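You operate a simulated robot arm through the tools that you are given. There is no shell and no other tool. Be economical: measure what you need, move in short steps, check, and stop when the job is done.

You run a simulated two-armed robot. Do the job below in one go: nothing can be reset, and whatever is moved stays where it is left.

Task
Mop up the cordial spill with the blue towel and bin it.
Fine: red cup back on the tray, bin lid shut; keep fingers clear of the lid. Set down upright: red cup. What is to be rubbed or washed off counts as gone when no trace of it is left.

It is judged by the outcome, as a careful person would: the job done as asked, and still so three seconds after it is handed in. It fails if anything else is knocked over, pushed out of place, dropped, spilled or broken. Lids that push on must go on centred and level and be pressed home; caps that screw on are set level and turned clockwise until they are tight. Flat cloth is picked up by pressing the open fingertips on it (5 to 10 N) and closing them slowly along it; thin cloth reads only 2 to 8 mm in the jaws.

Robot
Two 7-joint arms with two-finger parallel grippers on one trunk, on a base that drives. Base frame: it is fixed to the floor where the robot stands at the start and does not move with it; the origin is under the middle of the robot, x ahead of it, y to its left, z up. Units: cm, degrees, N and s.
The left shoulder is at the start at [7, 18.8, 99.9], the right one opposite. With the tool pointing down near the work surface each hand reaches from about 30 to 80 cm from the robot's upright axis, wherever it stands, measured 20 degrees to its own side. Places, roughly: bin lid [80, 0, 60]; blue cup [-75, -125, 100]; cordial spill [-60, -110, 90]; cup tray [-90, -120, 90]; green bin [80, 0, 0]; green cup [-100, -125, 100]; red cup [-50, -100, 100]; yellow cup [-100, -125, 100]. Payload 3.91 kg a hand.
The TCP of each hand is the grasp point between the finger pads, 3 cm short of the fingertips. In the tool frame z runs along the fingers and y along their closing line. Largest opening 11 cm; finger width 2, thickness 1; the body of the gripper, 4.8 by 11.2 cm, starts 5.5 cm behind the TCP.
Orientation is told as [roll, pitch, yaw] about the base's x, y, z axes, in that order, counted from this pose: with the fingers straight down and closing along the base's y, the tool's x points along the base's -x, its y along +y and its z along -z.

Tools
- The arms move only by the tool nudge_tool. It takes "left_deltas", "right_deltas" or both (then of equal length, played together; a hand with none holds still); each is a list of rows, each a list of 3 entries, a list of its own where there are three numbers: the shift along the tool's x, y, z in cm, then the turn, a rotation vector about the tool's x, y, z in degrees, then the gripper command, from -1 (fully open) to 1 (shut), values between in proportion. In form: [[[dx, dy, dz], [rx, ry, rz], claw], ...]. A call has 1 to 20 rows; each row is the pose to reach, as a shift and turn from the pose commanded when the call began, along the tool's axes at that moment. Each row takes 0.2 s and may step no farther than 5 cm and 8.6 degrees from the row before; otherwise, or with a gripper value out of range, the whole call is refused. A pose out of reach is approached as far as the arm can. The call stops where the force on the tool passes 90 N (or 10 N more than at its start, if that is more) or the arm is blocked; 0.2 s more then pass. The fingers move at their own pace (about 7.2 cm/s each) and stop on an object; they squeeze with about 39 N. The grip force told is the motor's: it shows also when the fingers shut on nothing. Time passes only in rows, and 0.2 s behind the last, so rows that repeat a pose let the fingers close. The reply holds the time, the measured pose of the TCP, the force on the tool along the base axes, the opening and the grip force, in the units named above and with some noise, with the torque about the TCP (base axes, N m) and any sound that the robot's microphone picked up.
- Cameras (640 x 400 px; columns grow to the right, rows downward): "scene" is now at [10.58, -7.28, 123.55]; the picture's right is [-0.80, -0.60, 0.00], its down [-0.30, 0.39, -0.87] and it looks along [0.52, -0.70, -0.49] (base axes); focal length 214 px, centre (320, 200). "left" rides on the left gripper at [7.2, -1.7, -10.3] in its tool frame; the picture's right is [0.23, 0.97, 0.00], its down [-0.76, 0.18, -0.62] and it looks along [-0.61, 0.14, 0.78] (tool axes); focal length 222 px, centre (320, 200). "right" rides on the right gripper at [7.2, 1.7, -10.3] in its tool frame; the picture's right is [-0.23, 0.97, 0.00], its down [-0.76, -0.18, -0.62] and it looks along [-0.61, -0.14, 0.78] (tool axes); focal length 222 px, centre (320, 200). There is no depth. A picture from a camera that has moved, and an enlarged one, comes with that camera's place and axes in the base frame and with its lens.
- grab_frame(camera): a new picture of that camera. The clock stands still meanwhile.
- move_column(by): slides the trunk up (or, below 0, down) by that many cm; the arms and the scene camera ride with it, the base frame stays. It gives what a move gives, with no picture.
- base_move(legs): drives the robot by 1 to 6 legs, each [ahead, turn to the left] in cm and degrees, along the robot's own axes; the way and the turn of a leg run together, so that a leg with both is an arc; at most 150 cm and 180 degrees a leg. The arms and the cameras ride along, it lands a little off, and it stops where it bumps. It gives what a move gives.
- turn_head(pan, tilt): turns the head with the scene camera to pan (to the left, within 86 degrees either way) and tilt (down, from -29 to 69), counted from straight ahead of the robot. It gives what a move gives.
- enlarge(camera, box): a new picture of the part [left, top, right, bottom] of that camera's present view, enlarged. The clock stands still meanwhile.
- hand_in(): hands the job in; it is judged then, once.

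Go step by step. Nothing tells you exact positions but the pictures and the camera data: compare them with the known pose of the tool, close in by small moves and look again before you grip or let go. The budget is 120 turns and 92 pictures, counting those below and the enlarged ones. Unless the task says otherwise, let go and move clear before handing in, and close with one line.

The tools are called after ">>>" as name(argument=value, ...) on one line, values as JSON. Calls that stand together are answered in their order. nudge_tool: Moves the arms, as the interface text tells. Its arguments: {"type":"object","properties":{"left_deltas":{"type":"array"},"right_deltas":{"type":"array"}},"required":[]} The other tools are called the same way: move_column (by) slides the trunk up or down; base_move (legs) drives the base; turn_head (pan, tilt) turns the head that bears the scene camera; grab_frame (camera) takes a picture; enlarge (camera, box) takes an enlarged picture of a part of a camera's view; hand_in () hands the job in.

At the start:

```text
time_s: 0.0
left_tcp_pos: [45.31, -6.02, 117.93]
left_orientation: [0.1, 0.0, 0.0]
left_ft_force: [0.6, -0.4, -0.2]
left_wrist_torque: [-0.01, -0.01, 0.01]
left_grip_width: 10.99
left_grasp_force: 0.1
right_tcp_pos: [40.1, -49.1, 108.79]
right_orientation: [0.1, -0.1, -0.1]
right_ft_force: [0.0, 0.2, -0.3]
right_wrist_torque: [0.02, 0.0, 0.0]
right_grip_width: 10.99
right_grasp_force: 0.0
trunk travel left (down, up): [-50.9, 43.1]
robot x, y, heading: [0.08, 0.02, -0.2]
head pan, tilt: [-53.2, 29.5]
```

scene: 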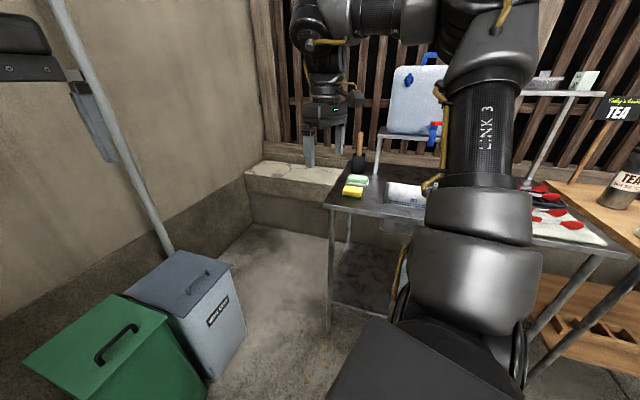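
right: 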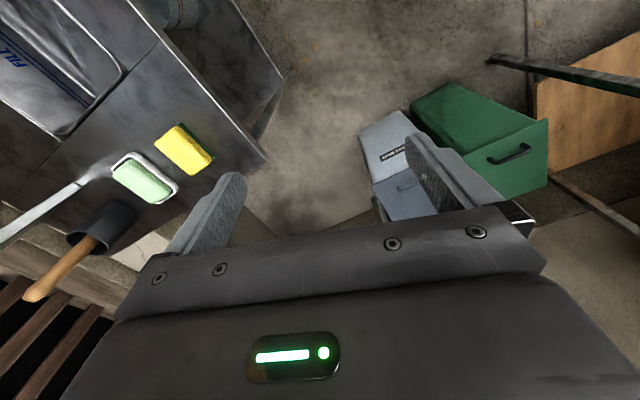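
left: 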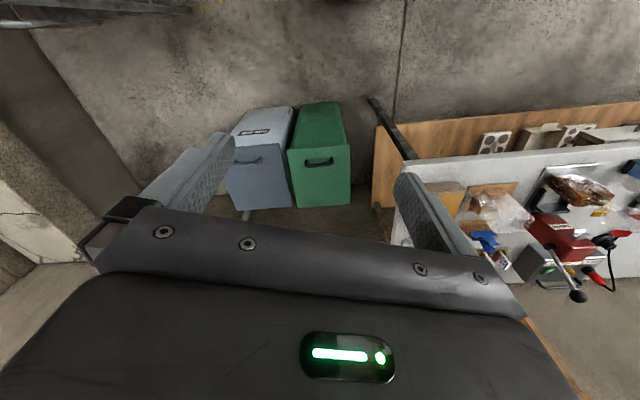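

I see the green and grey bins ahead and a steel table and a wooden counter to the right. The spill area is behind right, so I'll pan the head to look there.

>>> turn_head(pan=-86, tilt=25)

>>> grab_frame(camera="scene")

```text
time_s: 1.0
left_tcp_pos: [45.35, -5.93, 117.79]
left_orientation: [0.0, 0.0, 0.0]
left_ft_force: [0.2, -0.4, -0.1]
left_wrist_torque: [0.0, -0.03, 0.0]
left_grip_width: 11.01
left_grasp_force: 0.0
right_tcp_pos: [39.94, -48.96, 108.96]
right_orientation: [0.1, -0.1, 0.1]
right_ft_force: [-0.1, 0.4, -0.6]
right_wrist_torque: [0.03, 0.01, -0.02]
right_grip_width: 10.99
right_grasp_force: 0.1
trunk travel left (down, up): [-50.9, 43.1]
robot x, y, heading: [-0.23, 0.35, -0.2]
head pan, tilt: [-85.9, 25.0]
```

```text
88 pictures are left
camera scene: at [5.81, -9.21, 124.28], right [-1.0, -0.07, 0.0], down [-0.03, 0.42, -0.91], along [0.06, -0.9, -0.42], focal length 214 px, centre (320, 200)
```

scene: 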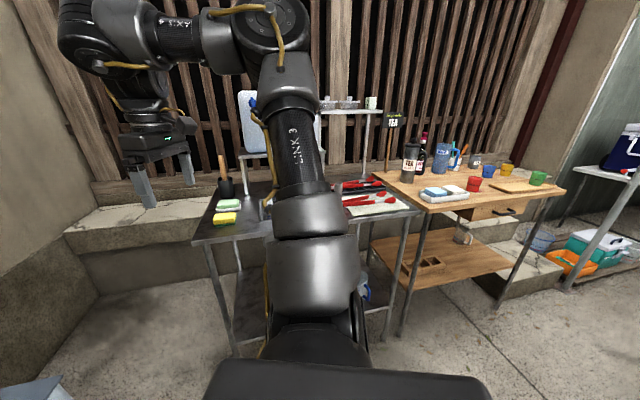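

The wooden table with cups is at the back right. I'll enlarge it.

>>> enlarge(camera="scene", box=[370, 120, 580, 251])

```text
3.05 times, centred on (475, 186) of scene
camera zoom: at [5.81, -9.21, 124.28], right [-1.0, -0.07, 0.0], down [-0.03, 0.42, -0.91], along [0.06, -0.9, -0.42], focal length 654 px, centre (-152, 244)
```

zoom: 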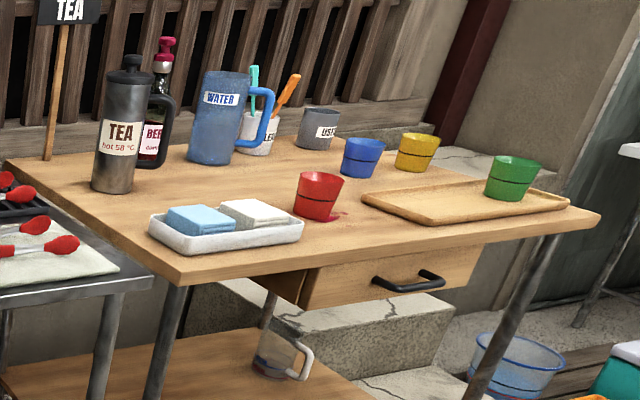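

The blue towel lies folded in a white dish around (-34,-88), the red cup is at about (-53,-97) beside the spill, and the tray is near (-80,-106). I'll tuck the arms before driving.

>>> nudge_tool(left_deltas=[[[2, 4, 0], [0, 0, 0], -1], [[4, 8, 0], [0, 0, 0], -1], [[6, 12, 0], [0, 0, 0], -1], [[8, 16, 0], [0, 0, 0], -1], [[9, 20, 0], [0, 0, 0], -1], [[9, 20, 0], [0, 0, 0], -1]], right_deltas=[[[1, 4, -1], [0, 0, 0], -1], [[2, 8, -2], [0, 0, 0], -1], [[3, 12, -3], [0, 0, 0], -1], [[4, 16, -4], [0, 0, 0], -1], [[5, 20, -5], [0, 0, 0], -1], [[6, 24, -6], [0, 0, 0], -1]])

```text
time_s: 2.4
left_tcp_pos: [34.64, 10.74, 112.89]
left_orientation: [0.1, 0.0, 0.1]
left_ft_force: [0.5, -0.6, 0.7]
left_wrist_torque: [-0.04, 0.01, -0.02]
left_grip_width: 11.0
left_grasp_force: 0.1
left hand out of reach, approached as far as the arm can: row 2, 3, 4, 5, 6
right_tcp_pos: [32.2, -25.64, 111.76]
right_orientation: [0.3, -0.2, -0.1]
right_ft_force: [-0.7, -0.1, 0.0]
right_wrist_torque: [0.01, 0.0, -0.02]
right_grip_width: 10.99
right_grasp_force: 0.1
right hand out of reach, approached as far as the arm can: row 1, 2, 3, 4, 5, 6
trunk travel left (down, up): [-50.9, 43.1]
robot x, y, heading: [-0.43, -0.21, -0.2]
head pan, tilt: [-85.9, 25.0]
```

Arms are tucked. Now I turn right toward the wooden table's front and look along the route.

>>> base_move(legs=[[0, -149]])

>>> turn_head(pan=0, tilt=35)

>>> grab_frame(camera="scene")

```text
time_s: 8.9
left_tcp_pos: [-23.84, -27.13, 112.95]
left_orientation: [-0.1, 0.0, -148.3]
left_ft_force: [-0.9, -0.8, -0.3]
left_wrist_torque: [0.0, 0.05, 0.01]
left_grip_width: 11.01
left_grasp_force: 0.0
right_tcp_pos: [-40.81, 5.08, 111.69]
right_orientation: [0.3, -0.2, -148.5]
right_ft_force: [-0.1, 0.5, 0.2]
right_wrist_torque: [-0.02, 0.01, 0.04]
right_grip_width: 11.0
right_grasp_force: 0.1
trunk travel left (down, up): [-50.9, 43.1]
robot x, y, heading: [-0.22, 0.01, -148.2]
head pan, tilt: [-85.9, 25.0]
```

```text
time_s: 10.5
left_tcp_pos: [-23.9, -27.28, 112.95]
left_orientation: [-0.1, 0.0, -148.4]
left_ft_force: [-0.8, 0.1, -1.0]
left_wrist_torque: [-0.01, -0.03, -0.02]
left_grip_width: 10.99
left_grasp_force: 0.1
right_tcp_pos: [-40.84, 5.07, 111.73]
right_orientation: [0.3, -0.2, -148.5]
right_ft_force: [0.5, -0.1, -0.1]
right_wrist_torque: [-0.01, -0.03, 0.0]
right_grip_width: 11.0
right_grasp_force: 0.0
trunk travel left (down, up): [-50.9, 43.1]
robot x, y, heading: [0.43, -0.13, -148.4]
head pan, tilt: [0.0, 35.0]
```

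```text
86 pictures are left
camera scene: at [-11.66, -7.2, 122.7], right [-0.52, 0.85, 0.0], down [0.49, 0.3, -0.82], along [-0.7, -0.43, -0.57], focal length 214 px, centre (320, 200)
```

scene: 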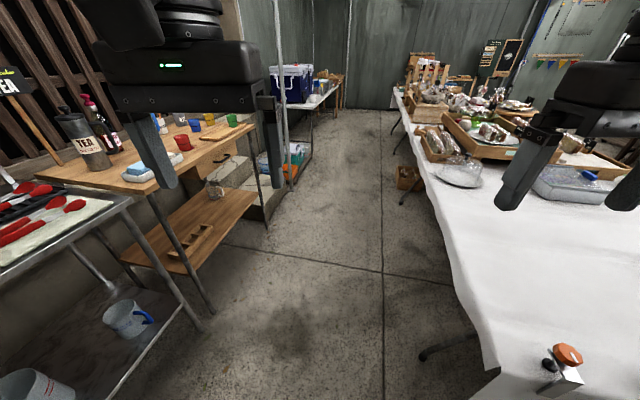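

There's a white-cloth table on the right and an aisle about 85 cm wide. I'll drive down it and turn to face the wooden table.

>>> base_move(legs=[[0, 2], [88, 0]])

>>> grab_frame(camera="scene")

```text
time_s: 15.6
left_tcp_pos: [-97.12, -77.65, 113.1]
left_orientation: [-0.1, 0.0, -146.2]
left_ft_force: [-0.2, -0.2, 0.5]
left_wrist_torque: [-0.03, -0.03, 0.0]
left_grip_width: 10.98
left_grasp_force: 0.0
right_tcp_pos: [-115.3, -45.95, 111.8]
right_orientation: [0.3, -0.2, -146.2]
right_ft_force: [0.5, 0.3, 0.5]
right_wrist_torque: [0.03, 0.01, -0.02]
right_grip_width: 11.01
right_grasp_force: 0.0
trunk travel left (down, up): [-50.9, 43.1]
robot x, y, heading: [-74.61, -49.3, -146.1]
head pan, tilt: [0.0, 35.0]
```

```text
85 pictures are left
camera scene: at [-85.74, -57.11, 122.7], right [-0.56, 0.83, 0.0], down [0.48, 0.32, -0.82], along [-0.68, -0.46, -0.57], focal length 214 px, centre (320, 200)
```

scene: 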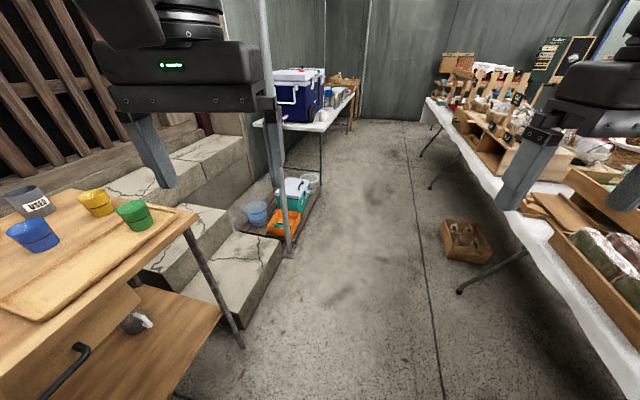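

Clear to turn. I'll face the wooden table and look down.

>>> base_move(legs=[[0, 77]])

>>> turn_head(pan=0, tilt=42)

>>> grab_frame(camera="scene")

```text
time_s: 19.2
left_tcp_pos: [-53.02, -78.71, 112.91]
left_orientation: [-0.2, 0.0, -71.2]
left_ft_force: [-0.2, 0.8, -0.1]
left_wrist_torque: [0.01, 0.01, -0.03]
left_grip_width: 11.0
left_grasp_force: 0.1
right_tcp_pos: [-88.34, -88.08, 111.83]
right_orientation: [0.3, -0.2, -71.3]
right_ft_force: [-0.9, -0.1, 0.5]
right_wrist_torque: [0.0, 0.0, 0.03]
right_grip_width: 10.99
right_grasp_force: 0.1
trunk travel left (down, up): [-50.9, 43.1]
robot x, y, heading: [-73.98, -49.02, -71.3]
head pan, tilt: [0.0, 35.0]
```

```text
time_s: 19.9
left_tcp_pos: [-53.13, -78.78, 112.99]
left_orientation: [-0.1, 0.0, -71.2]
left_ft_force: [0.4, 0.5, 0.0]
left_wrist_torque: [0.0, 0.02, 0.03]
left_grip_width: 11.01
left_grasp_force: 0.0
right_tcp_pos: [-88.47, -88.2, 111.67]
right_orientation: [0.4, -0.2, -71.3]
right_ft_force: [0.0, 0.3, 0.1]
right_wrist_torque: [0.02, 0.03, 0.02]
right_grip_width: 10.98
right_grasp_force: 0.0
trunk travel left (down, up): [-50.9, 43.1]
robot x, y, heading: [-74.35, -49.3, -71.2]
head pan, tilt: [0.0, 42.0]
```

```text
84 pictures are left
camera scene: at [-69.94, -62.1, 121.66], right [-0.95, -0.32, 0.0], down [-0.21, 0.63, -0.74], along [0.24, -0.7, -0.67], focal length 214 px, centre (320, 200)
```

scene: 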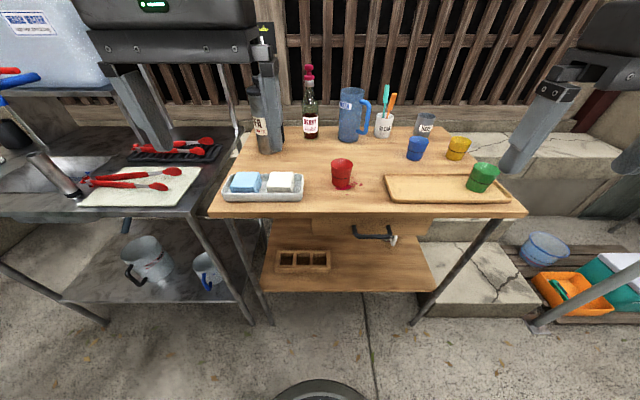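

Good view. Enlarging the tabletop for measurement.

>>> enlarge(camera="scene", box=[210, 120, 370, 220])

>>> enlarge(camera="scene", box=[370, 120, 530, 220])

```text
4.00 times, centred on (290, 170) of scene
camera zoom: at [-69.94, -62.1, 121.66], right [-0.95, -0.32, 0.0], down [-0.21, 0.63, -0.74], along [0.24, -0.7, -0.67], focal length 858 px, centre (440, 320)
```

zoom: 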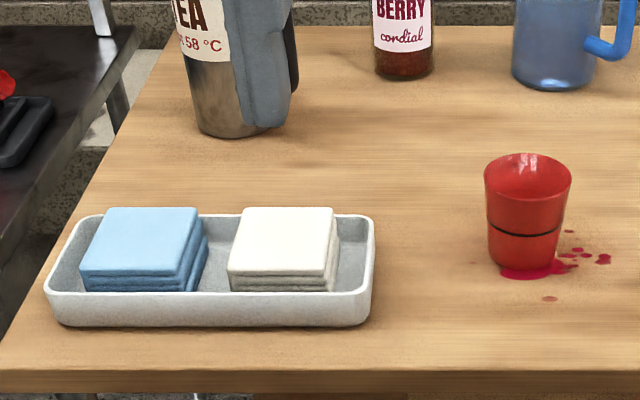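

```text
4.00 times, centred on (450, 170) of scene
camera zoom: at [-69.94, -62.1, 121.66], right [-0.95, -0.32, 0.0], down [-0.21, 0.63, -0.74], along [0.24, -0.7, -0.67], focal length 858 px, centre (-200, 320)
```

zoom: 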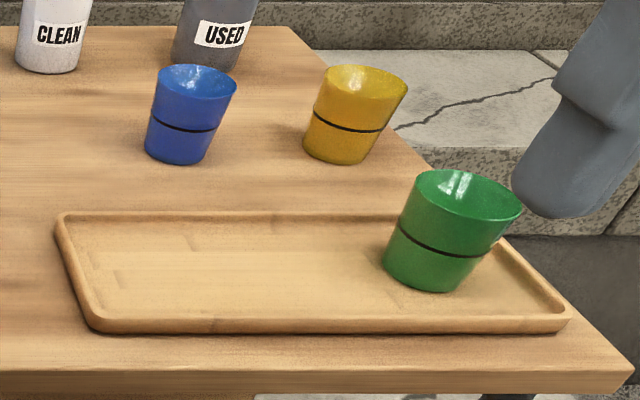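

The table top works out at about z 86, with the red cup near (-60.6,-107) and the towel near (-38,-97). I'll move the right hand above the cup and the left hand aside toward the dish.

>>> nudge_tool(left_deltas=[[[-1.5, 2, 0], [0, 0, 0], -1], [[-3, 4, 0], [0, 0, 0], -1], [[-4.5, 6, 0], [0, 0, 0], -1], [[-6, 8, 0], [0, 0, 0], -1], [[-7.5, 10, 0], [0, 0, 0], -1], [[-9, 12, 0], [0, 0, 0], -1], [[-10, 14, 0], [0, 0, 0], -1], [[-10, 14, 0], [0, 0, 0], -1]], right_deltas=[[[-3.3, 2.2, 1], [0, 0, 0], -1], [[-6.6, 4.5, 2], [0, 0, 0], -1], [[-10, 7, 3], [0, 0, 0], -1], [[-13, 9.5, 4], [0, 0, 0], -1], [[-16.5, 12, 5], [0, 0, 0], -1], [[-20, 14.7, 6], [0, 0, 0], -1], [[-23.4, 17.5, 7], [0, 0, 0], -1], [[-26.7, 20.3, 7], [0, 0, 0], -1]])

>>> grab_frame(camera="right")

>>> grab_frame(camera="left")

```text
time_s: 21.7
left_tcp_pos: [-46.81, -84.09, 108.12]
left_orientation: [-0.2, 0.0, -71.1]
left_ft_force: [0.1, -0.8, 1.1]
left_wrist_torque: [0.01, -0.01, -0.03]
left_grip_width: 11.02
left_grasp_force: 0.1
left hand out of reach, approached as far as the arm can: row 1, 2, 3, 4, 5, 6, 7, 8
right_tcp_pos: [-83.02, -98.9, 99.78]
right_orientation: [0.5, -0.4, -71.4]
right_ft_force: [0.6, 0.0, 0.5]
right_wrist_torque: [-0.03, 0.01, 0.01]
right_grip_width: 11.0
right_grasp_force: 0.1
right hand out of reach, approached as far as the arm can: row 1, 2, 3, 4, 5, 6, 7, 8
trunk travel left (down, up): [-50.9, 43.1]
robot x, y, heading: [-74.51, -49.45, -71.2]
head pan, tilt: [0.0, 42.0]
```

```text
81 pictures are left
camera right: at [-83.83, -91.61, 110.1], right [1.0, 0.1, 0.01], down [0.07, -0.78, 0.63], along [0.07, -0.62, -0.78], focal length 222 px, centre (320, 200)
```

right: 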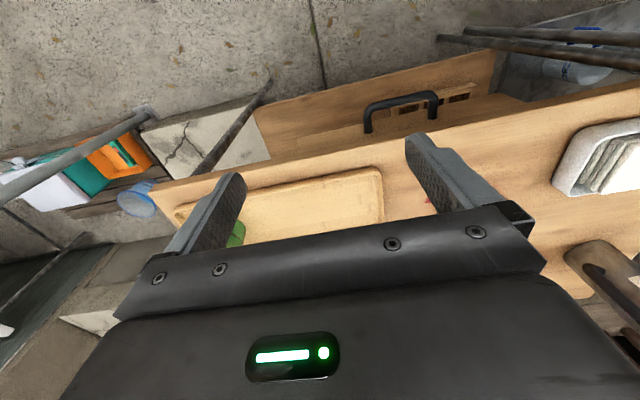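

```text
80 pictures are left
camera left: at [-50.71, -77.79, 118.47], right [0.85, 0.53, 0.0], down [0.42, -0.66, 0.62], along [0.33, -0.53, -0.78], focal length 222 px, centre (320, 200)
```

left: 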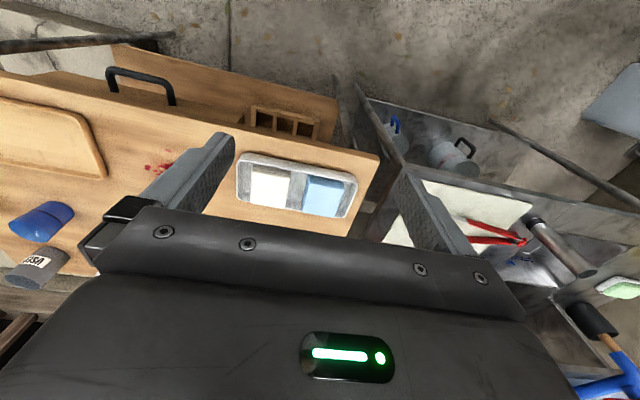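

The hands stalled short because they were too high relative to the shoulders. I'll raise the trunk so they work lower relative to it.

>>> move_column(by=18)

>>> nudge_tool(right_deltas=[[[0, 0, 0], [0, 0, 0], -1], [[0, 0, 4], [0, 0, 0], -1]], left_deltas=[[[0, 0, 0], [0, 0, 0], -1], [[0, 0, 4], [0, 0, 0], -1]])

```text
time_s: 23.7
left_tcp_pos: [-46.87, -84.27, 126.14]
left_orientation: [-0.1, 0.0, -71.1]
left_ft_force: [0.0, 0.4, 0.0]
left_wrist_torque: [0.04, 0.02, -0.01]
left_grip_width: 11.02
left_grasp_force: 0.0
right_tcp_pos: [-83.06, -99.19, 117.86]
right_orientation: [0.4, -0.3, -71.3]
right_ft_force: [-0.4, -0.2, -0.1]
right_wrist_torque: [0.0, 0.02, -0.03]
right_grip_width: 10.99
right_grasp_force: 0.1
trunk travel left (down, up): [-68.9, 25.1]
robot x, y, heading: [-74.51, -49.19, -71.2]
head pan, tilt: [0.0, 42.0]
```

```text
time_s: 24.3
left_tcp_pos: [-46.73, -84.64, 121.97]
left_orientation: [-0.2, 0.3, -71.2]
left_ft_force: [-0.1, -0.6, 0.4]
left_wrist_torque: [0.05, -0.01, 0.01]
left_grip_width: 11.0
left_grasp_force: 0.1
right_tcp_pos: [-82.43, -99.23, 113.81]
right_orientation: [0.5, -0.2, -71.3]
right_ft_force: [-0.1, -0.5, -0.1]
right_wrist_torque: [0.02, 0.03, 0.0]
right_grip_width: 10.99
right_grasp_force: 0.1
trunk travel left (down, up): [-68.9, 25.1]
robot x, y, heading: [-74.48, -49.31, -71.2]
head pan, tilt: [0.0, 42.0]
```

Now moves follow commands. I'll bring the right hand above the red cup.

>>> nudge_tool(right_deltas=[[[-2.4, 3, 1.5], [0, 0, 0], -1], [[-4.8, 6, 3], [0, 0, 0], -1], [[-7.2, 9, 4.5], [0, 0, 0], -1], [[-9.6, 12, 6], [0, 0, 0], -1], [[-12, 15, 8], [0, 0, 0], -1], [[-14.4, 18.1, 10], [0, 0, 0], -1], [[-14.4, 18.1, 12], [0, 0, 0], -1]], left_deltas=[[[0, 1, 0], [0, 0, 0], -1], [[0, 2, 0], [0, 0, 0], -1], [[0, 3, 0], [0, 0, 0], -1], [[0, 4, 0], [0, 0, 0], -1], [[0, 5, 0], [0, 0, 0], -1], [[0, 6, 0], [0, 0, 0], -1], [[0, 6, 0], [0, 0, 0], -1]])

>>> grab_frame(camera="right")

>>> grab_frame(camera="scene")

```text
time_s: 25.9
left_tcp_pos: [-44.11, -81.19, 120.98]
left_orientation: [-0.2, 0.0, -71.0]
left_ft_force: [0.1, -0.2, 0.4]
left_wrist_torque: [0.0, 0.0, 0.0]
left_grip_width: 11.02
left_grasp_force: 0.2
left hand out of reach, approached as far as the arm can: row 2, 3, 4, 5, 6, 7
right_tcp_pos: [-80.3, -103.14, 104.76]
right_orientation: [0.7, -0.4, -71.4]
right_ft_force: [-1.5, 0.0, 0.2]
right_wrist_torque: [-0.01, 0.04, 0.01]
right_grip_width: 10.99
right_grasp_force: 0.0
right hand out of reach, approached as far as the arm can: row 1, 2, 3, 4, 5, 6, 7
trunk travel left (down, up): [-68.9, 25.1]
robot x, y, heading: [-74.41, -49.3, -71.1]
head pan, tilt: [0.0, 42.0]
```

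```text
79 pictures are left
camera right: at [-81.26, -95.74, 114.94], right [1.0, 0.1, 0.01], down [0.07, -0.78, 0.63], along [0.07, -0.62, -0.78], focal length 222 px, centre (320, 200)
```

right: 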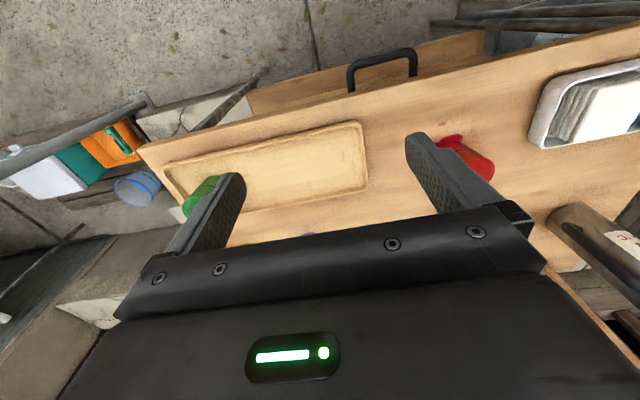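

```text
78 pictures are left
camera scene: at [-69.93, -62.17, 139.65], right [-0.95, -0.32, 0.0], down [-0.21, 0.63, -0.74], along [0.24, -0.7, -0.67], focal length 214 px, centre (320, 200)
```

scene: 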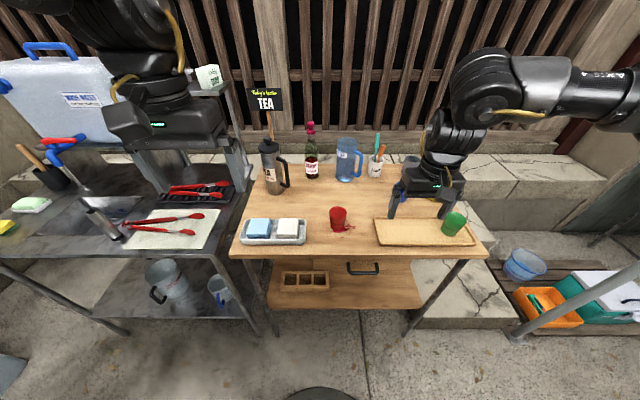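

The right arm doesn't reach across inward, so I'll turn the base 17° left to bring the cup to the right hand's side.

>>> base_move(legs=[[0, 17]])

>>> grab_frame(camera="right")

```text
time_s: 27.2
left_tcp_pos: [-36.48, -71.23, 121.02]
left_orientation: [-0.1, 0.0, -54.3]
left_ft_force: [-0.3, -0.8, 0.1]
left_wrist_torque: [0.01, 0.02, -0.01]
left_grip_width: 11.0
left_grasp_force: 0.0
right_tcp_pos: [-64.9, -102.61, 104.93]
right_orientation: [0.6, -0.4, -54.7]
right_ft_force: [0.0, -0.4, 0.2]
right_wrist_torque: [-0.01, 0.01, -0.03]
right_grip_width: 11.0
right_grasp_force: 0.1
trunk travel left (down, up): [-68.9, 25.1]
robot x, y, heading: [-74.56, -49.53, -54.6]
head pan, tilt: [0.0, 42.0]
```

```text
77 pictures are left
camera right: at [-67.83, -95.76, 114.98], right [0.93, 0.38, 0.01], down [0.29, -0.72, 0.63], along [0.25, -0.58, -0.78], focal length 222 px, centre (320, 200)
```

right: 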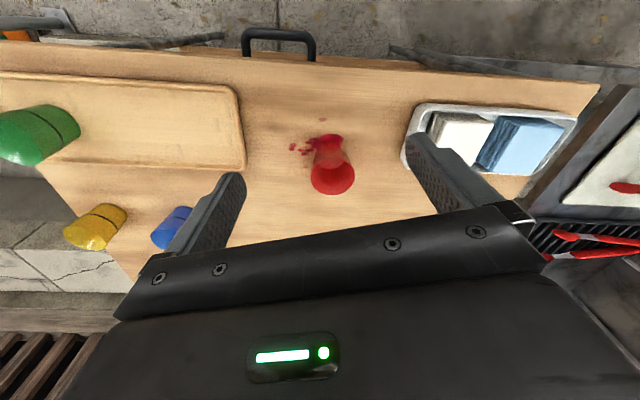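

The cup is at about (-60.7,-108.9). I'll move above it and lower partway.

>>> nudge_tool(right_deltas=[[[-2.5, 0, 0], [0, 0, 0], -1], [[-5, 0, 1], [0, 0, 0], -1], [[-7.6, -0.2, 3], [0, 0, 0], -1], [[-7.6, -0.2, 5], [0, 0, 0], -1]])

>>> grab_frame(camera="right")

```text
time_s: 28.2
left_tcp_pos: [-36.47, -71.32, 120.94]
left_orientation: [-0.1, 0.0, -54.5]
left_ft_force: [1.1, -0.4, -0.5]
left_wrist_torque: [0.0, 0.02, -0.03]
left_grip_width: 10.98
left_grasp_force: 0.2
right_tcp_pos: [-64.6, -108.49, 100.35]
right_orientation: [0.8, -0.5, -54.7]
right_ft_force: [0.8, -0.2, 0.6]
right_wrist_torque: [-0.01, 0.0, -0.04]
right_grip_width: 11.0
right_grasp_force: 0.1
right hand out of reach, approached as far as the arm can: row 1, 2, 3, 4
trunk travel left (down, up): [-68.9, 25.1]
robot x, y, heading: [-74.26, -49.23, -54.5]
head pan, tilt: [0.0, 42.0]
```

```text
76 pictures are left
camera right: at [-67.68, -101.68, 110.51], right [0.93, 0.38, 0.01], down [0.29, -0.72, 0.63], along [0.25, -0.58, -0.78], focal length 222 px, centre (320, 200)
```

right: 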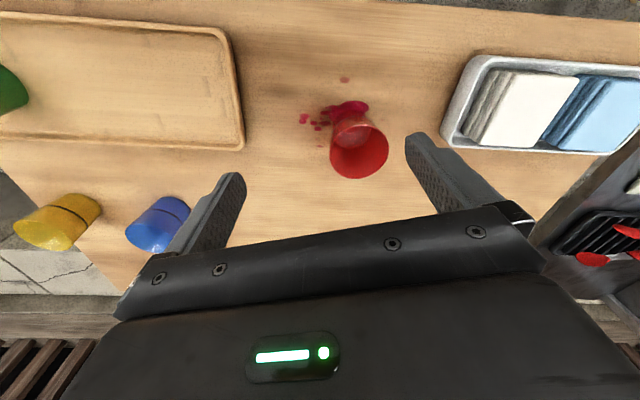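

The hand stalls about 4 cm short inward, so I'll turn the base another 5° left.

>>> base_move(legs=[[0, 6]])

>>> nudge_tool(right_deltas=[[[0, 0, 0], [0, 0, 0], -1], [[0, 0, 0], [0, 0, 0], -1]])

>>> grab_frame(camera="right")

```text
time_s: 29.2
left_tcp_pos: [-34.48, -67.19, 120.99]
left_orientation: [0.0, 0.0, -48.4]
left_ft_force: [0.3, -0.3, -0.1]
left_wrist_torque: [0.05, 0.03, 0.02]
left_grip_width: 11.0
left_grasp_force: 0.1
right_tcp_pos: [-58.48, -107.34, 100.38]
right_orientation: [0.8, -0.4, -48.7]
right_ft_force: [0.2, 0.0, -0.1]
right_wrist_torque: [0.01, -0.01, 0.01]
right_grip_width: 11.0
right_grasp_force: 0.1
trunk travel left (down, up): [-68.9, 25.1]
robot x, y, heading: [-74.5, -49.3, -48.8]
head pan, tilt: [0.0, 42.0]
```

```text
time_s: 29.8
left_tcp_pos: [-34.38, -67.18, 120.92]
left_orientation: [-0.1, 0.1, -48.4]
left_ft_force: [-1.0, -0.1, -0.6]
left_wrist_torque: [-0.01, -0.02, 0.0]
left_grip_width: 11.01
left_grasp_force: 0.0
right_tcp_pos: [-58.58, -107.16, 100.42]
right_orientation: [0.7, -0.5, -48.7]
right_ft_force: [0.1, 0.1, 0.2]
right_wrist_torque: [-0.01, 0.0, 0.0]
right_grip_width: 11.04
right_grasp_force: 0.0
trunk travel left (down, up): [-68.9, 25.1]
robot x, y, heading: [-74.59, -49.34, -48.9]
head pan, tilt: [0.0, 42.0]
```

```text
75 pictures are left
camera right: at [-62.24, -100.66, 110.53], right [0.88, 0.47, 0.01], down [0.36, -0.69, 0.63], along [0.31, -0.55, -0.78], focal length 222 px, centre (320, 200)
```

right: 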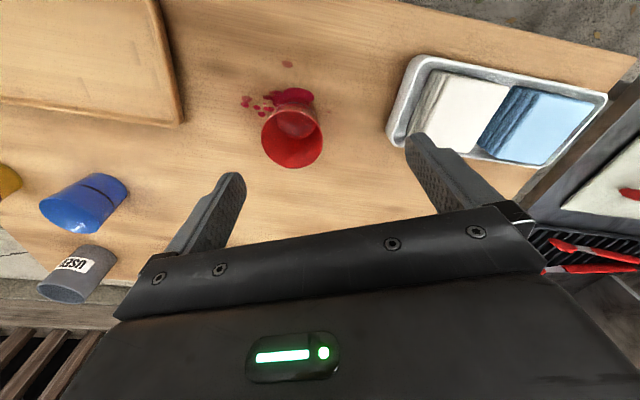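

Cup centre is about (-60.8,-108.3). I'll shift 2.4 cm and lower around it in steps.

>>> nudge_tool(right_deltas=[[[0.6, -2.4, 0], [0, 0, 0], -1], [[0.6, -2.4, 3], [0, 0, 0], -1], [[0.6, -2.4, 5], [0, 0, 0], -1]])

>>> grab_frame(camera="right")

```text
time_s: 30.6
left_tcp_pos: [-34.28, -67.16, 120.98]
left_orientation: [-0.3, 0.0, -48.4]
left_ft_force: [-0.1, 0.2, 0.5]
left_wrist_torque: [0.0, 0.01, -0.03]
left_grip_width: 10.98
left_grasp_force: 0.1
right_tcp_pos: [-60.71, -108.55, 95.29]
right_orientation: [0.8, -0.6, -48.7]
right_ft_force: [-0.3, -0.6, 0.8]
right_wrist_torque: [0.01, -0.01, 0.04]
right_grip_width: 11.04
right_grasp_force: 0.0
trunk travel left (down, up): [-68.9, 25.1]
robot x, y, heading: [-74.5, -49.56, -48.7]
head pan, tilt: [0.0, 42.0]
```

```text
74 pictures are left
camera right: at [-64.47, -101.9, 105.38], right [0.88, 0.47, 0.01], down [0.36, -0.69, 0.63], along [0.31, -0.55, -0.78], focal length 222 px, centre (320, 200)
```

right: 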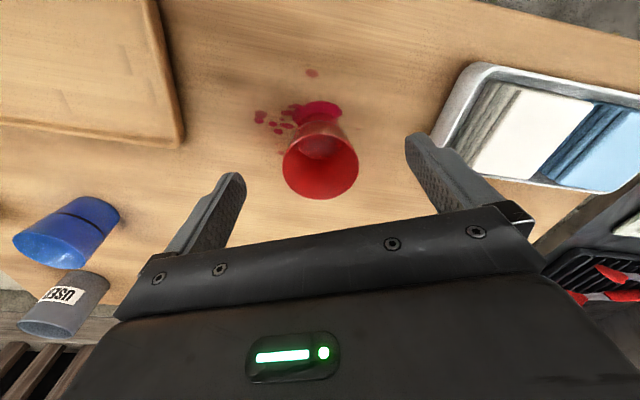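

The cup is centred between the fingers. Lowering and gripping.

>>> nudge_tool(right_deltas=[[[0, 0, 2.5], [0, 0, 0], -1], [[0, 0, 4.8], [0, 0, 0], -1], [[0, 0, 4.8], [0, 0, 0], 0], [[0, 0, 4.8], [0, 0, 0], 0.3], [[0, 0, 4.8], [0, 0, 0], 0.6], [[0, 0, 4.8], [0, 0, 0], 1], [[0, 0, 4.8], [0, 0, 0], 1]])

>>> grab_frame(camera="right")

```text
time_s: 32.2
left_tcp_pos: [-34.35, -67.19, 120.9]
left_orientation: [-0.1, -0.1, -48.3]
left_ft_force: [0.0, 0.8, 0.4]
left_wrist_torque: [0.02, 0.01, -0.01]
left_grip_width: 10.99
left_grasp_force: 0.0
right_tcp_pos: [-61.53, -108.36, 91.17]
right_orientation: [0.8, -0.5, -48.7]
right_ft_force: [-0.1, 0.1, -0.8]
right_wrist_torque: [-0.03, -0.03, 0.02]
right_grip_width: 5.19
right_grasp_force: 39.5
right hand out of reach, approached as far as the arm can: row 2, 3, 4, 5, 6, 7
trunk travel left (down, up): [-68.9, 25.1]
robot x, y, heading: [-74.14, -49.11, -48.3]
head pan, tilt: [0.0, 42.0]
```

```text
73 pictures are left
camera right: at [-65.32, -101.87, 101.29], right [0.88, 0.47, 0.02], down [0.36, -0.69, 0.63], along [0.31, -0.55, -0.78], focal length 222 px, centre (320, 200)
```

right: 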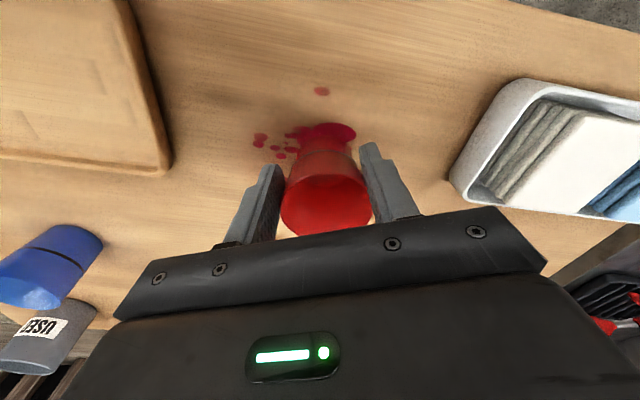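

The cup is gripped at 5.2 cm. Lifting straight up.

>>> nudge_tool(right_deltas=[[[0, 0, -2], [0, 0, 0], 1], [[0, 0, -5], [0, 0, 0], 1], [[0, 0, -8], [0, 0, 0], 1], [[0, 0, -11], [0, 0, 0], 1]])

>>> grab_frame(camera="scene")

>>> grab_frame(camera="right")

```text
time_s: 33.2
left_tcp_pos: [-34.38, -67.0, 120.99]
left_orientation: [-0.3, 0.0, -48.4]
left_ft_force: [-0.5, 0.5, 1.0]
left_wrist_torque: [-0.02, -0.03, 0.0]
left_grip_width: 11.02
left_grasp_force: 0.1
right_tcp_pos: [-61.87, -108.45, 102.16]
right_orientation: [0.7, -0.5, -48.7]
right_ft_force: [0.1, 0.7, 0.1]
right_wrist_torque: [-0.02, -0.01, -0.02]
right_grip_width: 0.03
right_grasp_force: 37.6
trunk travel left (down, up): [-68.9, 25.1]
robot x, y, heading: [-74.38, -49.1, -48.8]
head pan, tilt: [0.0, 42.0]
```

```text
72 pictures are left
camera scene: at [-65.42, -59.39, 139.66], right [-0.75, -0.66, 0.0], down [-0.44, 0.5, -0.74], along [0.49, -0.56, -0.67], focal length 214 px, centre (320, 200)
```

scene: 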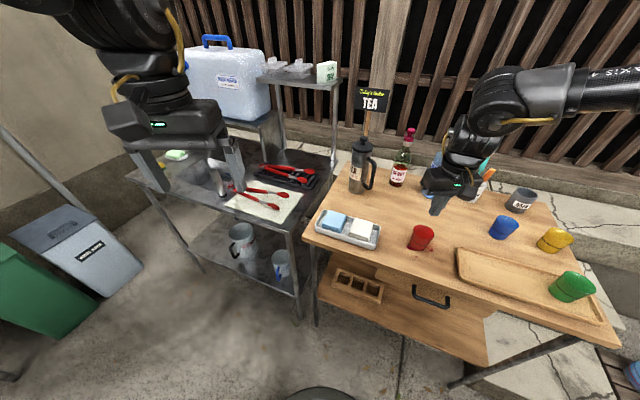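

```text
71 pictures are left
camera right: at [-65.58, -102.08, 112.32], right [0.88, 0.47, 0.01], down [0.36, -0.69, 0.63], along [0.31, -0.55, -0.78], focal length 222 px, centre (320, 200)
```

right: 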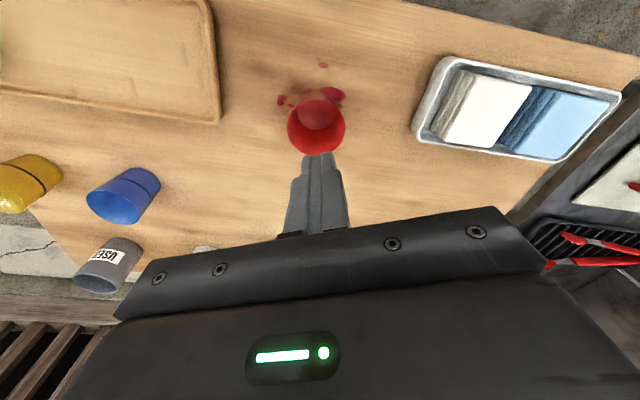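

The cup slipped out but still stands upright where it was. I'll look closer at it.

>>> enlarge(camera="scene", box=[380, 205, 460, 255])

>>> enlarge(camera="right", box=[240, 50, 400, 150])

```text
8.00 times, centred on (420, 230) of scene
camera zoom: at [-65.42, -59.39, 139.66], right [-0.75, -0.66, 0.0], down [-0.44, 0.5, -0.74], along [0.49, -0.56, -0.67], focal length 1716 px, centre (-480, -40)
```

zoom: 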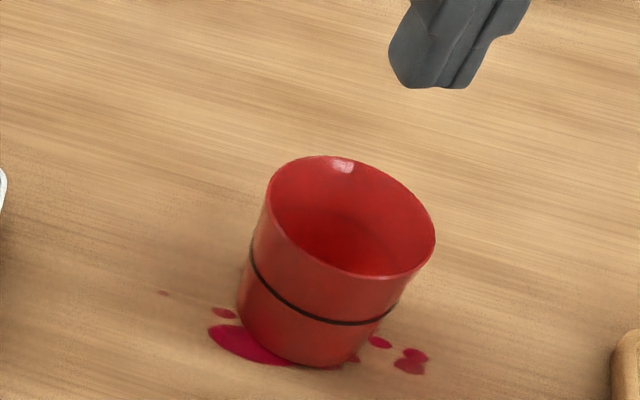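

```text
4.00 times, centred on (320, 100) of right
camera zoom: at [-65.58, -102.08, 112.32], right [0.88, 0.47, 0.01], down [0.36, -0.69, 0.63], along [0.31, -0.55, -0.78], focal length 888 px, centre (320, 600)
```

zoom: 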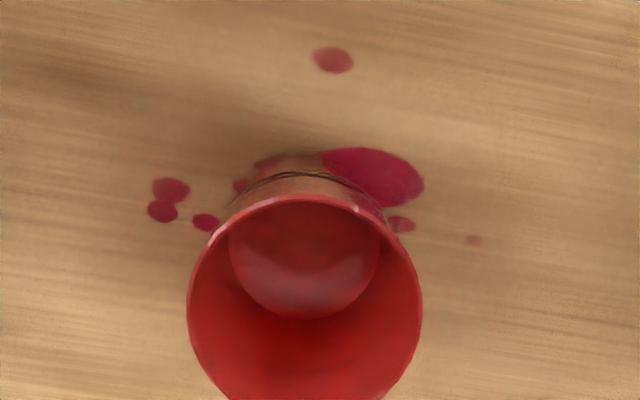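

The cup is empty, tapered and nudged by only about a centimetre. I'll open, yaw the right tool in line with its arm for better reach, and come down deeper.

>>> nudge_tool(right_deltas=[[[0, 0, 0], [0, 0, 0], -1], [[0, 0, 0], [0, 0, 8], -1], [[0, 0, 0], [0, 0, 16], -1], [[0, 0, 0], [0, 0, 20], -1], [[0, 0, 3], [0, 0, 20], -1]])

>>> grab_frame(camera="right")

```text
time_s: 34.4
left_tcp_pos: [-34.51, -67.13, 120.9]
left_orientation: [0.0, 0.0, -48.3]
left_ft_force: [-0.6, -1.1, -0.6]
left_wrist_torque: [-0.01, 0.01, 0.02]
left_grip_width: 10.99
left_grasp_force: 0.0
right_tcp_pos: [-61.89, -108.71, 99.11]
right_orientation: [0.9, -0.1, -68.4]
right_ft_force: [0.5, 0.0, -0.9]
right_wrist_torque: [0.0, 0.0, 0.01]
right_grip_width: 11.01
right_grasp_force: 0.0
right hand out of reach, approached as far as the arm can: row 5
trunk travel left (down, up): [-68.9, 25.1]
robot x, y, heading: [-74.04, -49.38, -48.4]
head pan, tilt: [0.0, 42.0]
```

```text
68 pictures are left
camera right: at [-63.06, -101.47, 109.35], right [0.99, 0.15, 0.01], down [0.1, -0.78, 0.62], along [0.1, -0.61, -0.78], focal length 222 px, centre (320, 200)
```

right: 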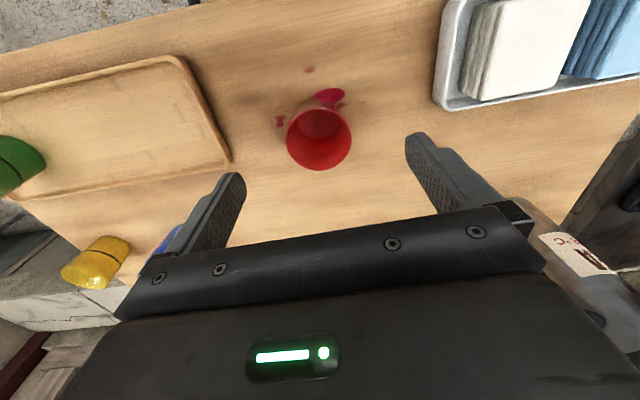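

Centred over the cup; I'll use the trunk to lower the hand straight down.

>>> move_column(by=-10)

>>> grab_frame(camera="right")

```text
time_s: 35.7
left_tcp_pos: [-34.43, -67.03, 110.96]
left_orientation: [-0.1, 0.0, -48.4]
left_ft_force: [-0.7, 1.2, -0.3]
left_wrist_torque: [0.03, 0.02, 0.0]
left_grip_width: 11.0
left_grasp_force: 0.0
right_tcp_pos: [-61.82, -108.68, 89.13]
right_orientation: [0.9, 0.0, -68.4]
right_ft_force: [0.3, -0.2, -0.1]
right_wrist_torque: [0.01, -0.01, -0.01]
right_grip_width: 11.02
right_grasp_force: 0.1
trunk travel left (down, up): [-58.9, 35.1]
robot x, y, heading: [-74.6, -49.78, -48.9]
head pan, tilt: [0.0, 42.0]
```

```text
67 pictures are left
camera right: at [-63.07, -101.38, 99.4], right [0.99, 0.15, 0.02], down [0.11, -0.78, 0.62], along [0.1, -0.61, -0.78], focal length 222 px, centre (320, 200)
```

right: 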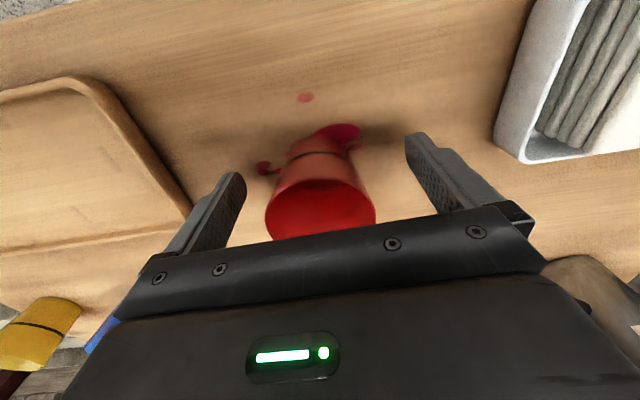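

Fingers straddle the cup. Closing here, then checking.

>>> nudge_tool(right_deltas=[[[0, 0, 0], [0, 0, 0], -0.4], [[0, 0, 0], [0, 0, 0], -0.2], [[0, 0, 0], [0, 0, 0], 0], [[0, 0, 0], [0, 0, 0], 0.1], [[0, 0, 0], [0, 0, 0], 0.3], [[0, 0, 0], [0, 0, 0], 1], [[0, 0, 0], [0, 0, 0], 1], [[0, 0, 0], [0, 0, 0], 1]])

>>> move_column(by=2)

>>> grab_frame(camera="right")

```text
time_s: 37.5
left_tcp_pos: [-34.42, -67.16, 110.95]
left_orientation: [-0.1, 0.0, -48.4]
left_ft_force: [0.6, 0.5, -1.0]
left_wrist_torque: [0.01, 0.0, 0.0]
left_grip_width: 11.0
left_grasp_force: 0.1
right_tcp_pos: [-61.82, -108.72, 89.16]
right_orientation: [0.8, 0.0, -68.3]
right_ft_force: [-0.4, -0.1, 3.3]
right_wrist_torque: [-0.04, 0.01, -0.03]
right_grip_width: 5.41
right_grasp_force: 38.6
trunk travel left (down, up): [-58.9, 35.1]
robot x, y, heading: [-74.58, -49.5, -48.9]
head pan, tilt: [0.0, 42.0]
```

```text
time_s: 38.2
left_tcp_pos: [-34.37, -67.16, 112.91]
left_orientation: [-0.1, 0.0, -48.4]
left_ft_force: [0.4, -0.3, 0.7]
left_wrist_torque: [0.02, 0.02, 0.01]
left_grip_width: 11.03
left_grasp_force: 0.1
right_tcp_pos: [-61.86, -108.74, 91.05]
right_orientation: [0.9, 0.0, -68.4]
right_ft_force: [0.7, -0.5, -0.4]
right_wrist_torque: [0.03, -0.03, -0.01]
right_grip_width: 5.43
right_grasp_force: 38.8
trunk travel left (down, up): [-60.9, 33.1]
robot x, y, heading: [-74.25, -50.02, -48.7]
head pan, tilt: [0.0, 42.0]
```

```text
66 pictures are left
camera right: at [-63.05, -101.42, 101.36], right [0.99, 0.15, 0.01], down [0.11, -0.78, 0.62], along [0.1, -0.61, -0.78], focal length 222 px, centre (320, 200)
```

right: 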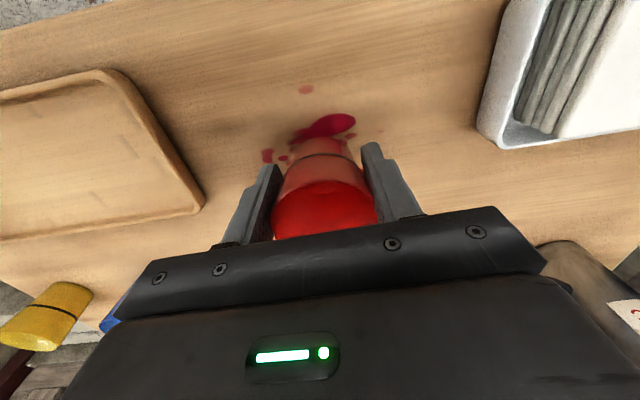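

The grip holds. Raising further.

>>> move_column(by=8)

>>> grab_frame(camera="scene")

```text
time_s: 39.4
left_tcp_pos: [-34.3, -67.14, 120.86]
left_orientation: [-0.1, 0.0, -48.4]
left_ft_force: [-0.5, 0.1, -0.2]
left_wrist_torque: [0.0, 0.0, 0.02]
left_grip_width: 11.01
left_grasp_force: 0.1
right_tcp_pos: [-61.74, -108.77, 99.22]
right_orientation: [0.9, 0.1, -68.3]
right_ft_force: [-0.3, 0.3, -0.6]
right_wrist_torque: [-0.02, 0.02, 0.01]
right_grip_width: 5.41
right_grasp_force: 39.0
trunk travel left (down, up): [-68.9, 25.1]
robot x, y, heading: [-73.94, -49.56, -48.8]
head pan, tilt: [0.0, 42.0]
```

```text
65 pictures are left
camera scene: at [-65.38, -59.52, 139.65], right [-0.75, -0.66, 0.0], down [-0.44, 0.5, -0.74], along [0.49, -0.56, -0.67], focal length 214 px, centre (320, 200)
```

scene: 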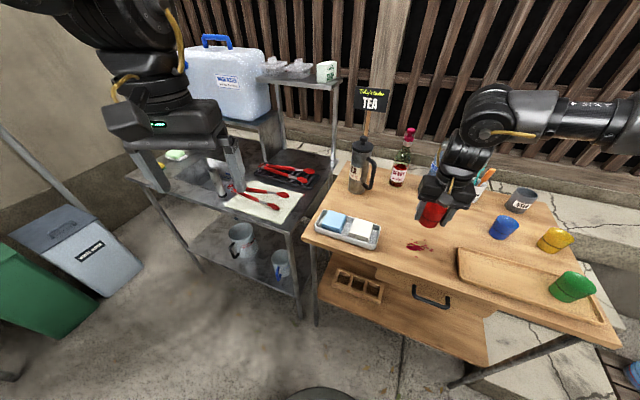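

The cup is lifted and the spill exposed. I'll turn the base right to swing the cup over the near end of the tray.

>>> base_move(legs=[[0, -16.5]])

>>> grab_frame(camera="right")

>>> grab_frame(camera="scene")

```text
time_s: 40.7
left_tcp_pos: [-40.91, -77.59, 120.92]
left_orientation: [-0.3, 0.0, -64.8]
left_ft_force: [-0.3, -0.1, 0.8]
left_wrist_torque: [0.03, -0.02, 0.0]
left_grip_width: 11.01
left_grasp_force: 0.1
right_tcp_pos: [-79.08, -109.81, 99.21]
right_orientation: [0.8, -0.1, -84.8]
right_ft_force: [0.0, -0.9, 0.2]
right_wrist_torque: [0.02, -0.01, 0.0]
right_grip_width: 5.39
right_grasp_force: 38.6
trunk travel left (down, up): [-68.9, 25.1]
robot x, y, heading: [-74.38, -49.6, -65.1]
head pan, tilt: [0.0, 42.0]
```

```text
64 pictures are left
camera right: at [-78.07, -102.48, 109.39], right [0.99, -0.14, 0.01], down [-0.12, -0.77, 0.62], along [-0.07, -0.62, -0.78], focal length 222 px, centre (320, 200)
```

right: 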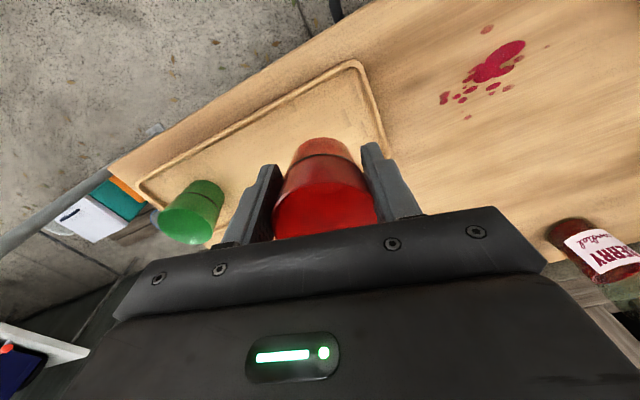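

```text
63 pictures are left
camera scene: at [-68.51, -61.53, 139.65], right [-0.91, -0.42, 0.0], down [-0.28, 0.61, -0.74], along [0.31, -0.67, -0.67], focal length 214 px, centre (320, 200)
```

scene: 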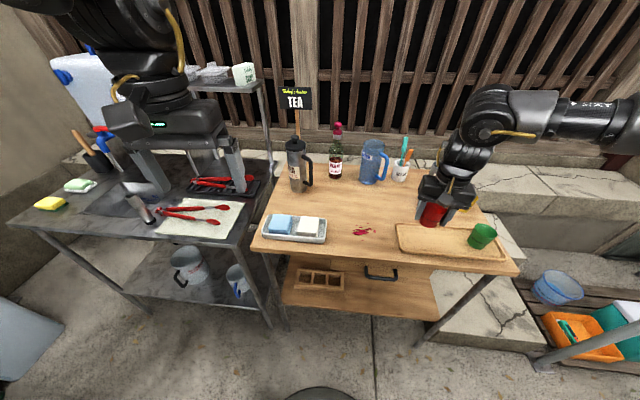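

The cup is over the tray. I'll shift it 2.5 cm forward to centre it across the tray's width, then lower with the trunk.

>>> nudge_tool(right_deltas=[[[-1.2, 0, 0], [0, 0, 0], 1], [[-2.5, 0.1, 0], [0, 0, 0], 1], [[-2.5, 0.1, 0], [0, 0, 0], 1]])

>>> move_column(by=-6.5)

>>> grab_frame(camera="right")

>>> enlarge(camera="scene", box=[380, 170, 540, 270])

```text
time_s: 41.5
left_tcp_pos: [-41.05, -77.66, 120.99]
left_orientation: [-0.1, 0.0, -64.6]
left_ft_force: [-0.4, 0.4, 0.6]
left_wrist_torque: [0.02, -0.03, 0.0]
left_grip_width: 11.04
left_grasp_force: 0.1
right_tcp_pos: [-78.77, -112.38, 99.14]
right_orientation: [1.0, 0.1, -84.8]
right_ft_force: [-0.1, -0.4, 0.0]
right_wrist_torque: [-0.01, 0.0, 0.02]
right_grip_width: 5.4
right_grasp_force: 39.4
trunk travel left (down, up): [-68.9, 25.1]
robot x, y, heading: [-74.67, -49.44, -64.7]
head pan, tilt: [0.0, 42.0]
```

```text
time_s: 42.5
left_tcp_pos: [-40.99, -77.56, 114.48]
left_orientation: [0.0, 0.0, -64.6]
left_ft_force: [-0.2, -0.1, 0.2]
left_wrist_torque: [0.01, -0.01, 0.0]
left_grip_width: 11.0
left_grasp_force: 0.0
right_tcp_pos: [-78.67, -112.43, 92.62]
right_orientation: [0.9, -0.1, -84.8]
right_ft_force: [0.4, 0.9, 0.2]
right_wrist_torque: [0.02, -0.02, 0.01]
right_grip_width: 5.38
right_grasp_force: 39.1
trunk travel left (down, up): [-62.4, 31.6]
robot x, y, heading: [-74.07, -49.52, -65.1]
head pan, tilt: [0.0, 42.0]
```

```text
62 pictures are left
camera right: at [-77.85, -105.01, 102.86], right [0.99, -0.14, 0.02], down [-0.12, -0.77, 0.62], along [-0.07, -0.62, -0.78], focal length 222 px, centre (320, 200)
```

right: 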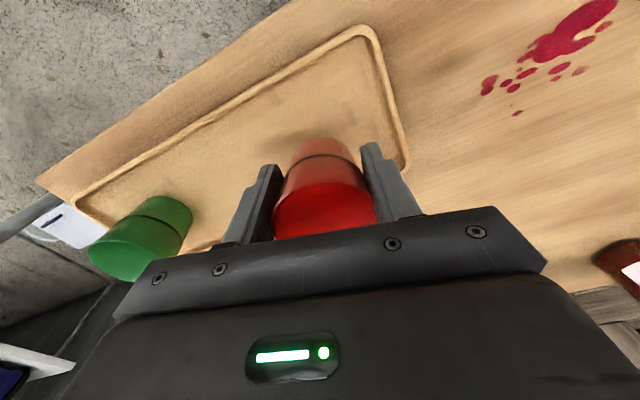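

```text
4.00 times, centred on (460, 220) of scene
camera zoom: at [-68.6, -61.55, 133.16], right [-0.91, -0.42, 0.0], down [-0.28, 0.61, -0.74], along [0.31, -0.67, -0.67], focal length 858 px, centre (-240, 120)
```

zoom: 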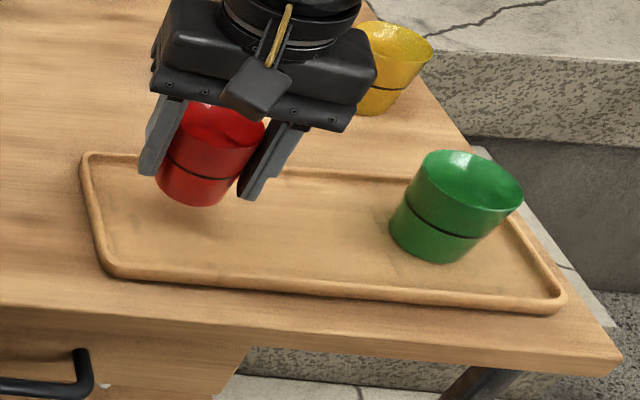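

The cup is centred in the tray's width. Lowering to contact.

>>> move_column(by=-2.2)

>>> nudge_tool(right_deltas=[[[0, 0, 0.2], [0, 0, 0], 1], [[0, 0, 0.4], [0, 0, 0], 1]])

```text
time_s: 43.2
left_tcp_pos: [-41.0, -77.57, 112.26]
left_orientation: [-0.2, 0.0, -64.7]
left_ft_force: [-0.2, 0.5, 0.7]
left_wrist_torque: [0.01, 0.0, -0.01]
left_grip_width: 11.02
left_grasp_force: 0.1
right_tcp_pos: [-78.66, -112.22, 90.47]
right_orientation: [0.9, 0.0, -84.8]
right_ft_force: [-0.4, 0.7, -0.3]
right_wrist_torque: [-0.01, -0.02, 0.02]
right_grip_width: 5.38
right_grasp_force: 38.9
trunk travel left (down, up): [-60.2, 33.8]
robot x, y, heading: [-74.47, -49.58, -65.0]
head pan, tilt: [0.0, 42.0]
```

```text
time_s: 43.8
left_tcp_pos: [-40.93, -77.61, 112.26]
left_orientation: [-0.2, -0.1, -64.7]
left_ft_force: [0.2, 0.3, 0.4]
left_wrist_torque: [0.01, 0.03, 0.01]
left_grip_width: 10.98
left_grasp_force: 0.1
right_tcp_pos: [-78.73, -112.29, 90.1]
right_orientation: [1.0, 0.0, -84.7]
right_ft_force: [0.6, 0.5, -0.3]
right_wrist_torque: [0.02, 0.0, -0.02]
right_grip_width: 5.35
right_grasp_force: 39.1
trunk travel left (down, up): [-60.2, 33.8]
robot x, y, heading: [-74.27, -49.9, -65.0]
head pan, tilt: [0.0, 42.0]
```

No contact yet; continuing in small steps.

>>> nudge_tool(right_deltas=[[[0, 0, 0.2], [0, 0, 0], 1], [[0, 0, 0.4], [0, 0, 0], 1]])

```text
time_s: 44.4
left_tcp_pos: [-40.95, -77.47, 112.32]
left_orientation: [-0.1, -0.2, -64.7]
left_ft_force: [-0.3, -0.1, 0.6]
left_wrist_torque: [-0.02, 0.0, -0.02]
left_grip_width: 11.01
left_grasp_force: 0.1
right_tcp_pos: [-78.61, -112.26, 89.61]
right_orientation: [0.9, -0.2, -84.8]
right_ft_force: [-2.6, -1.1, 11.9]
right_wrist_torque: [-0.26, -0.04, 0.04]
right_grip_width: 5.32
right_grasp_force: 38.6
trunk travel left (down, up): [-60.2, 33.8]
robot x, y, heading: [-74.3, -49.25, -65.0]
head pan, tilt: [0.0, 42.0]
```

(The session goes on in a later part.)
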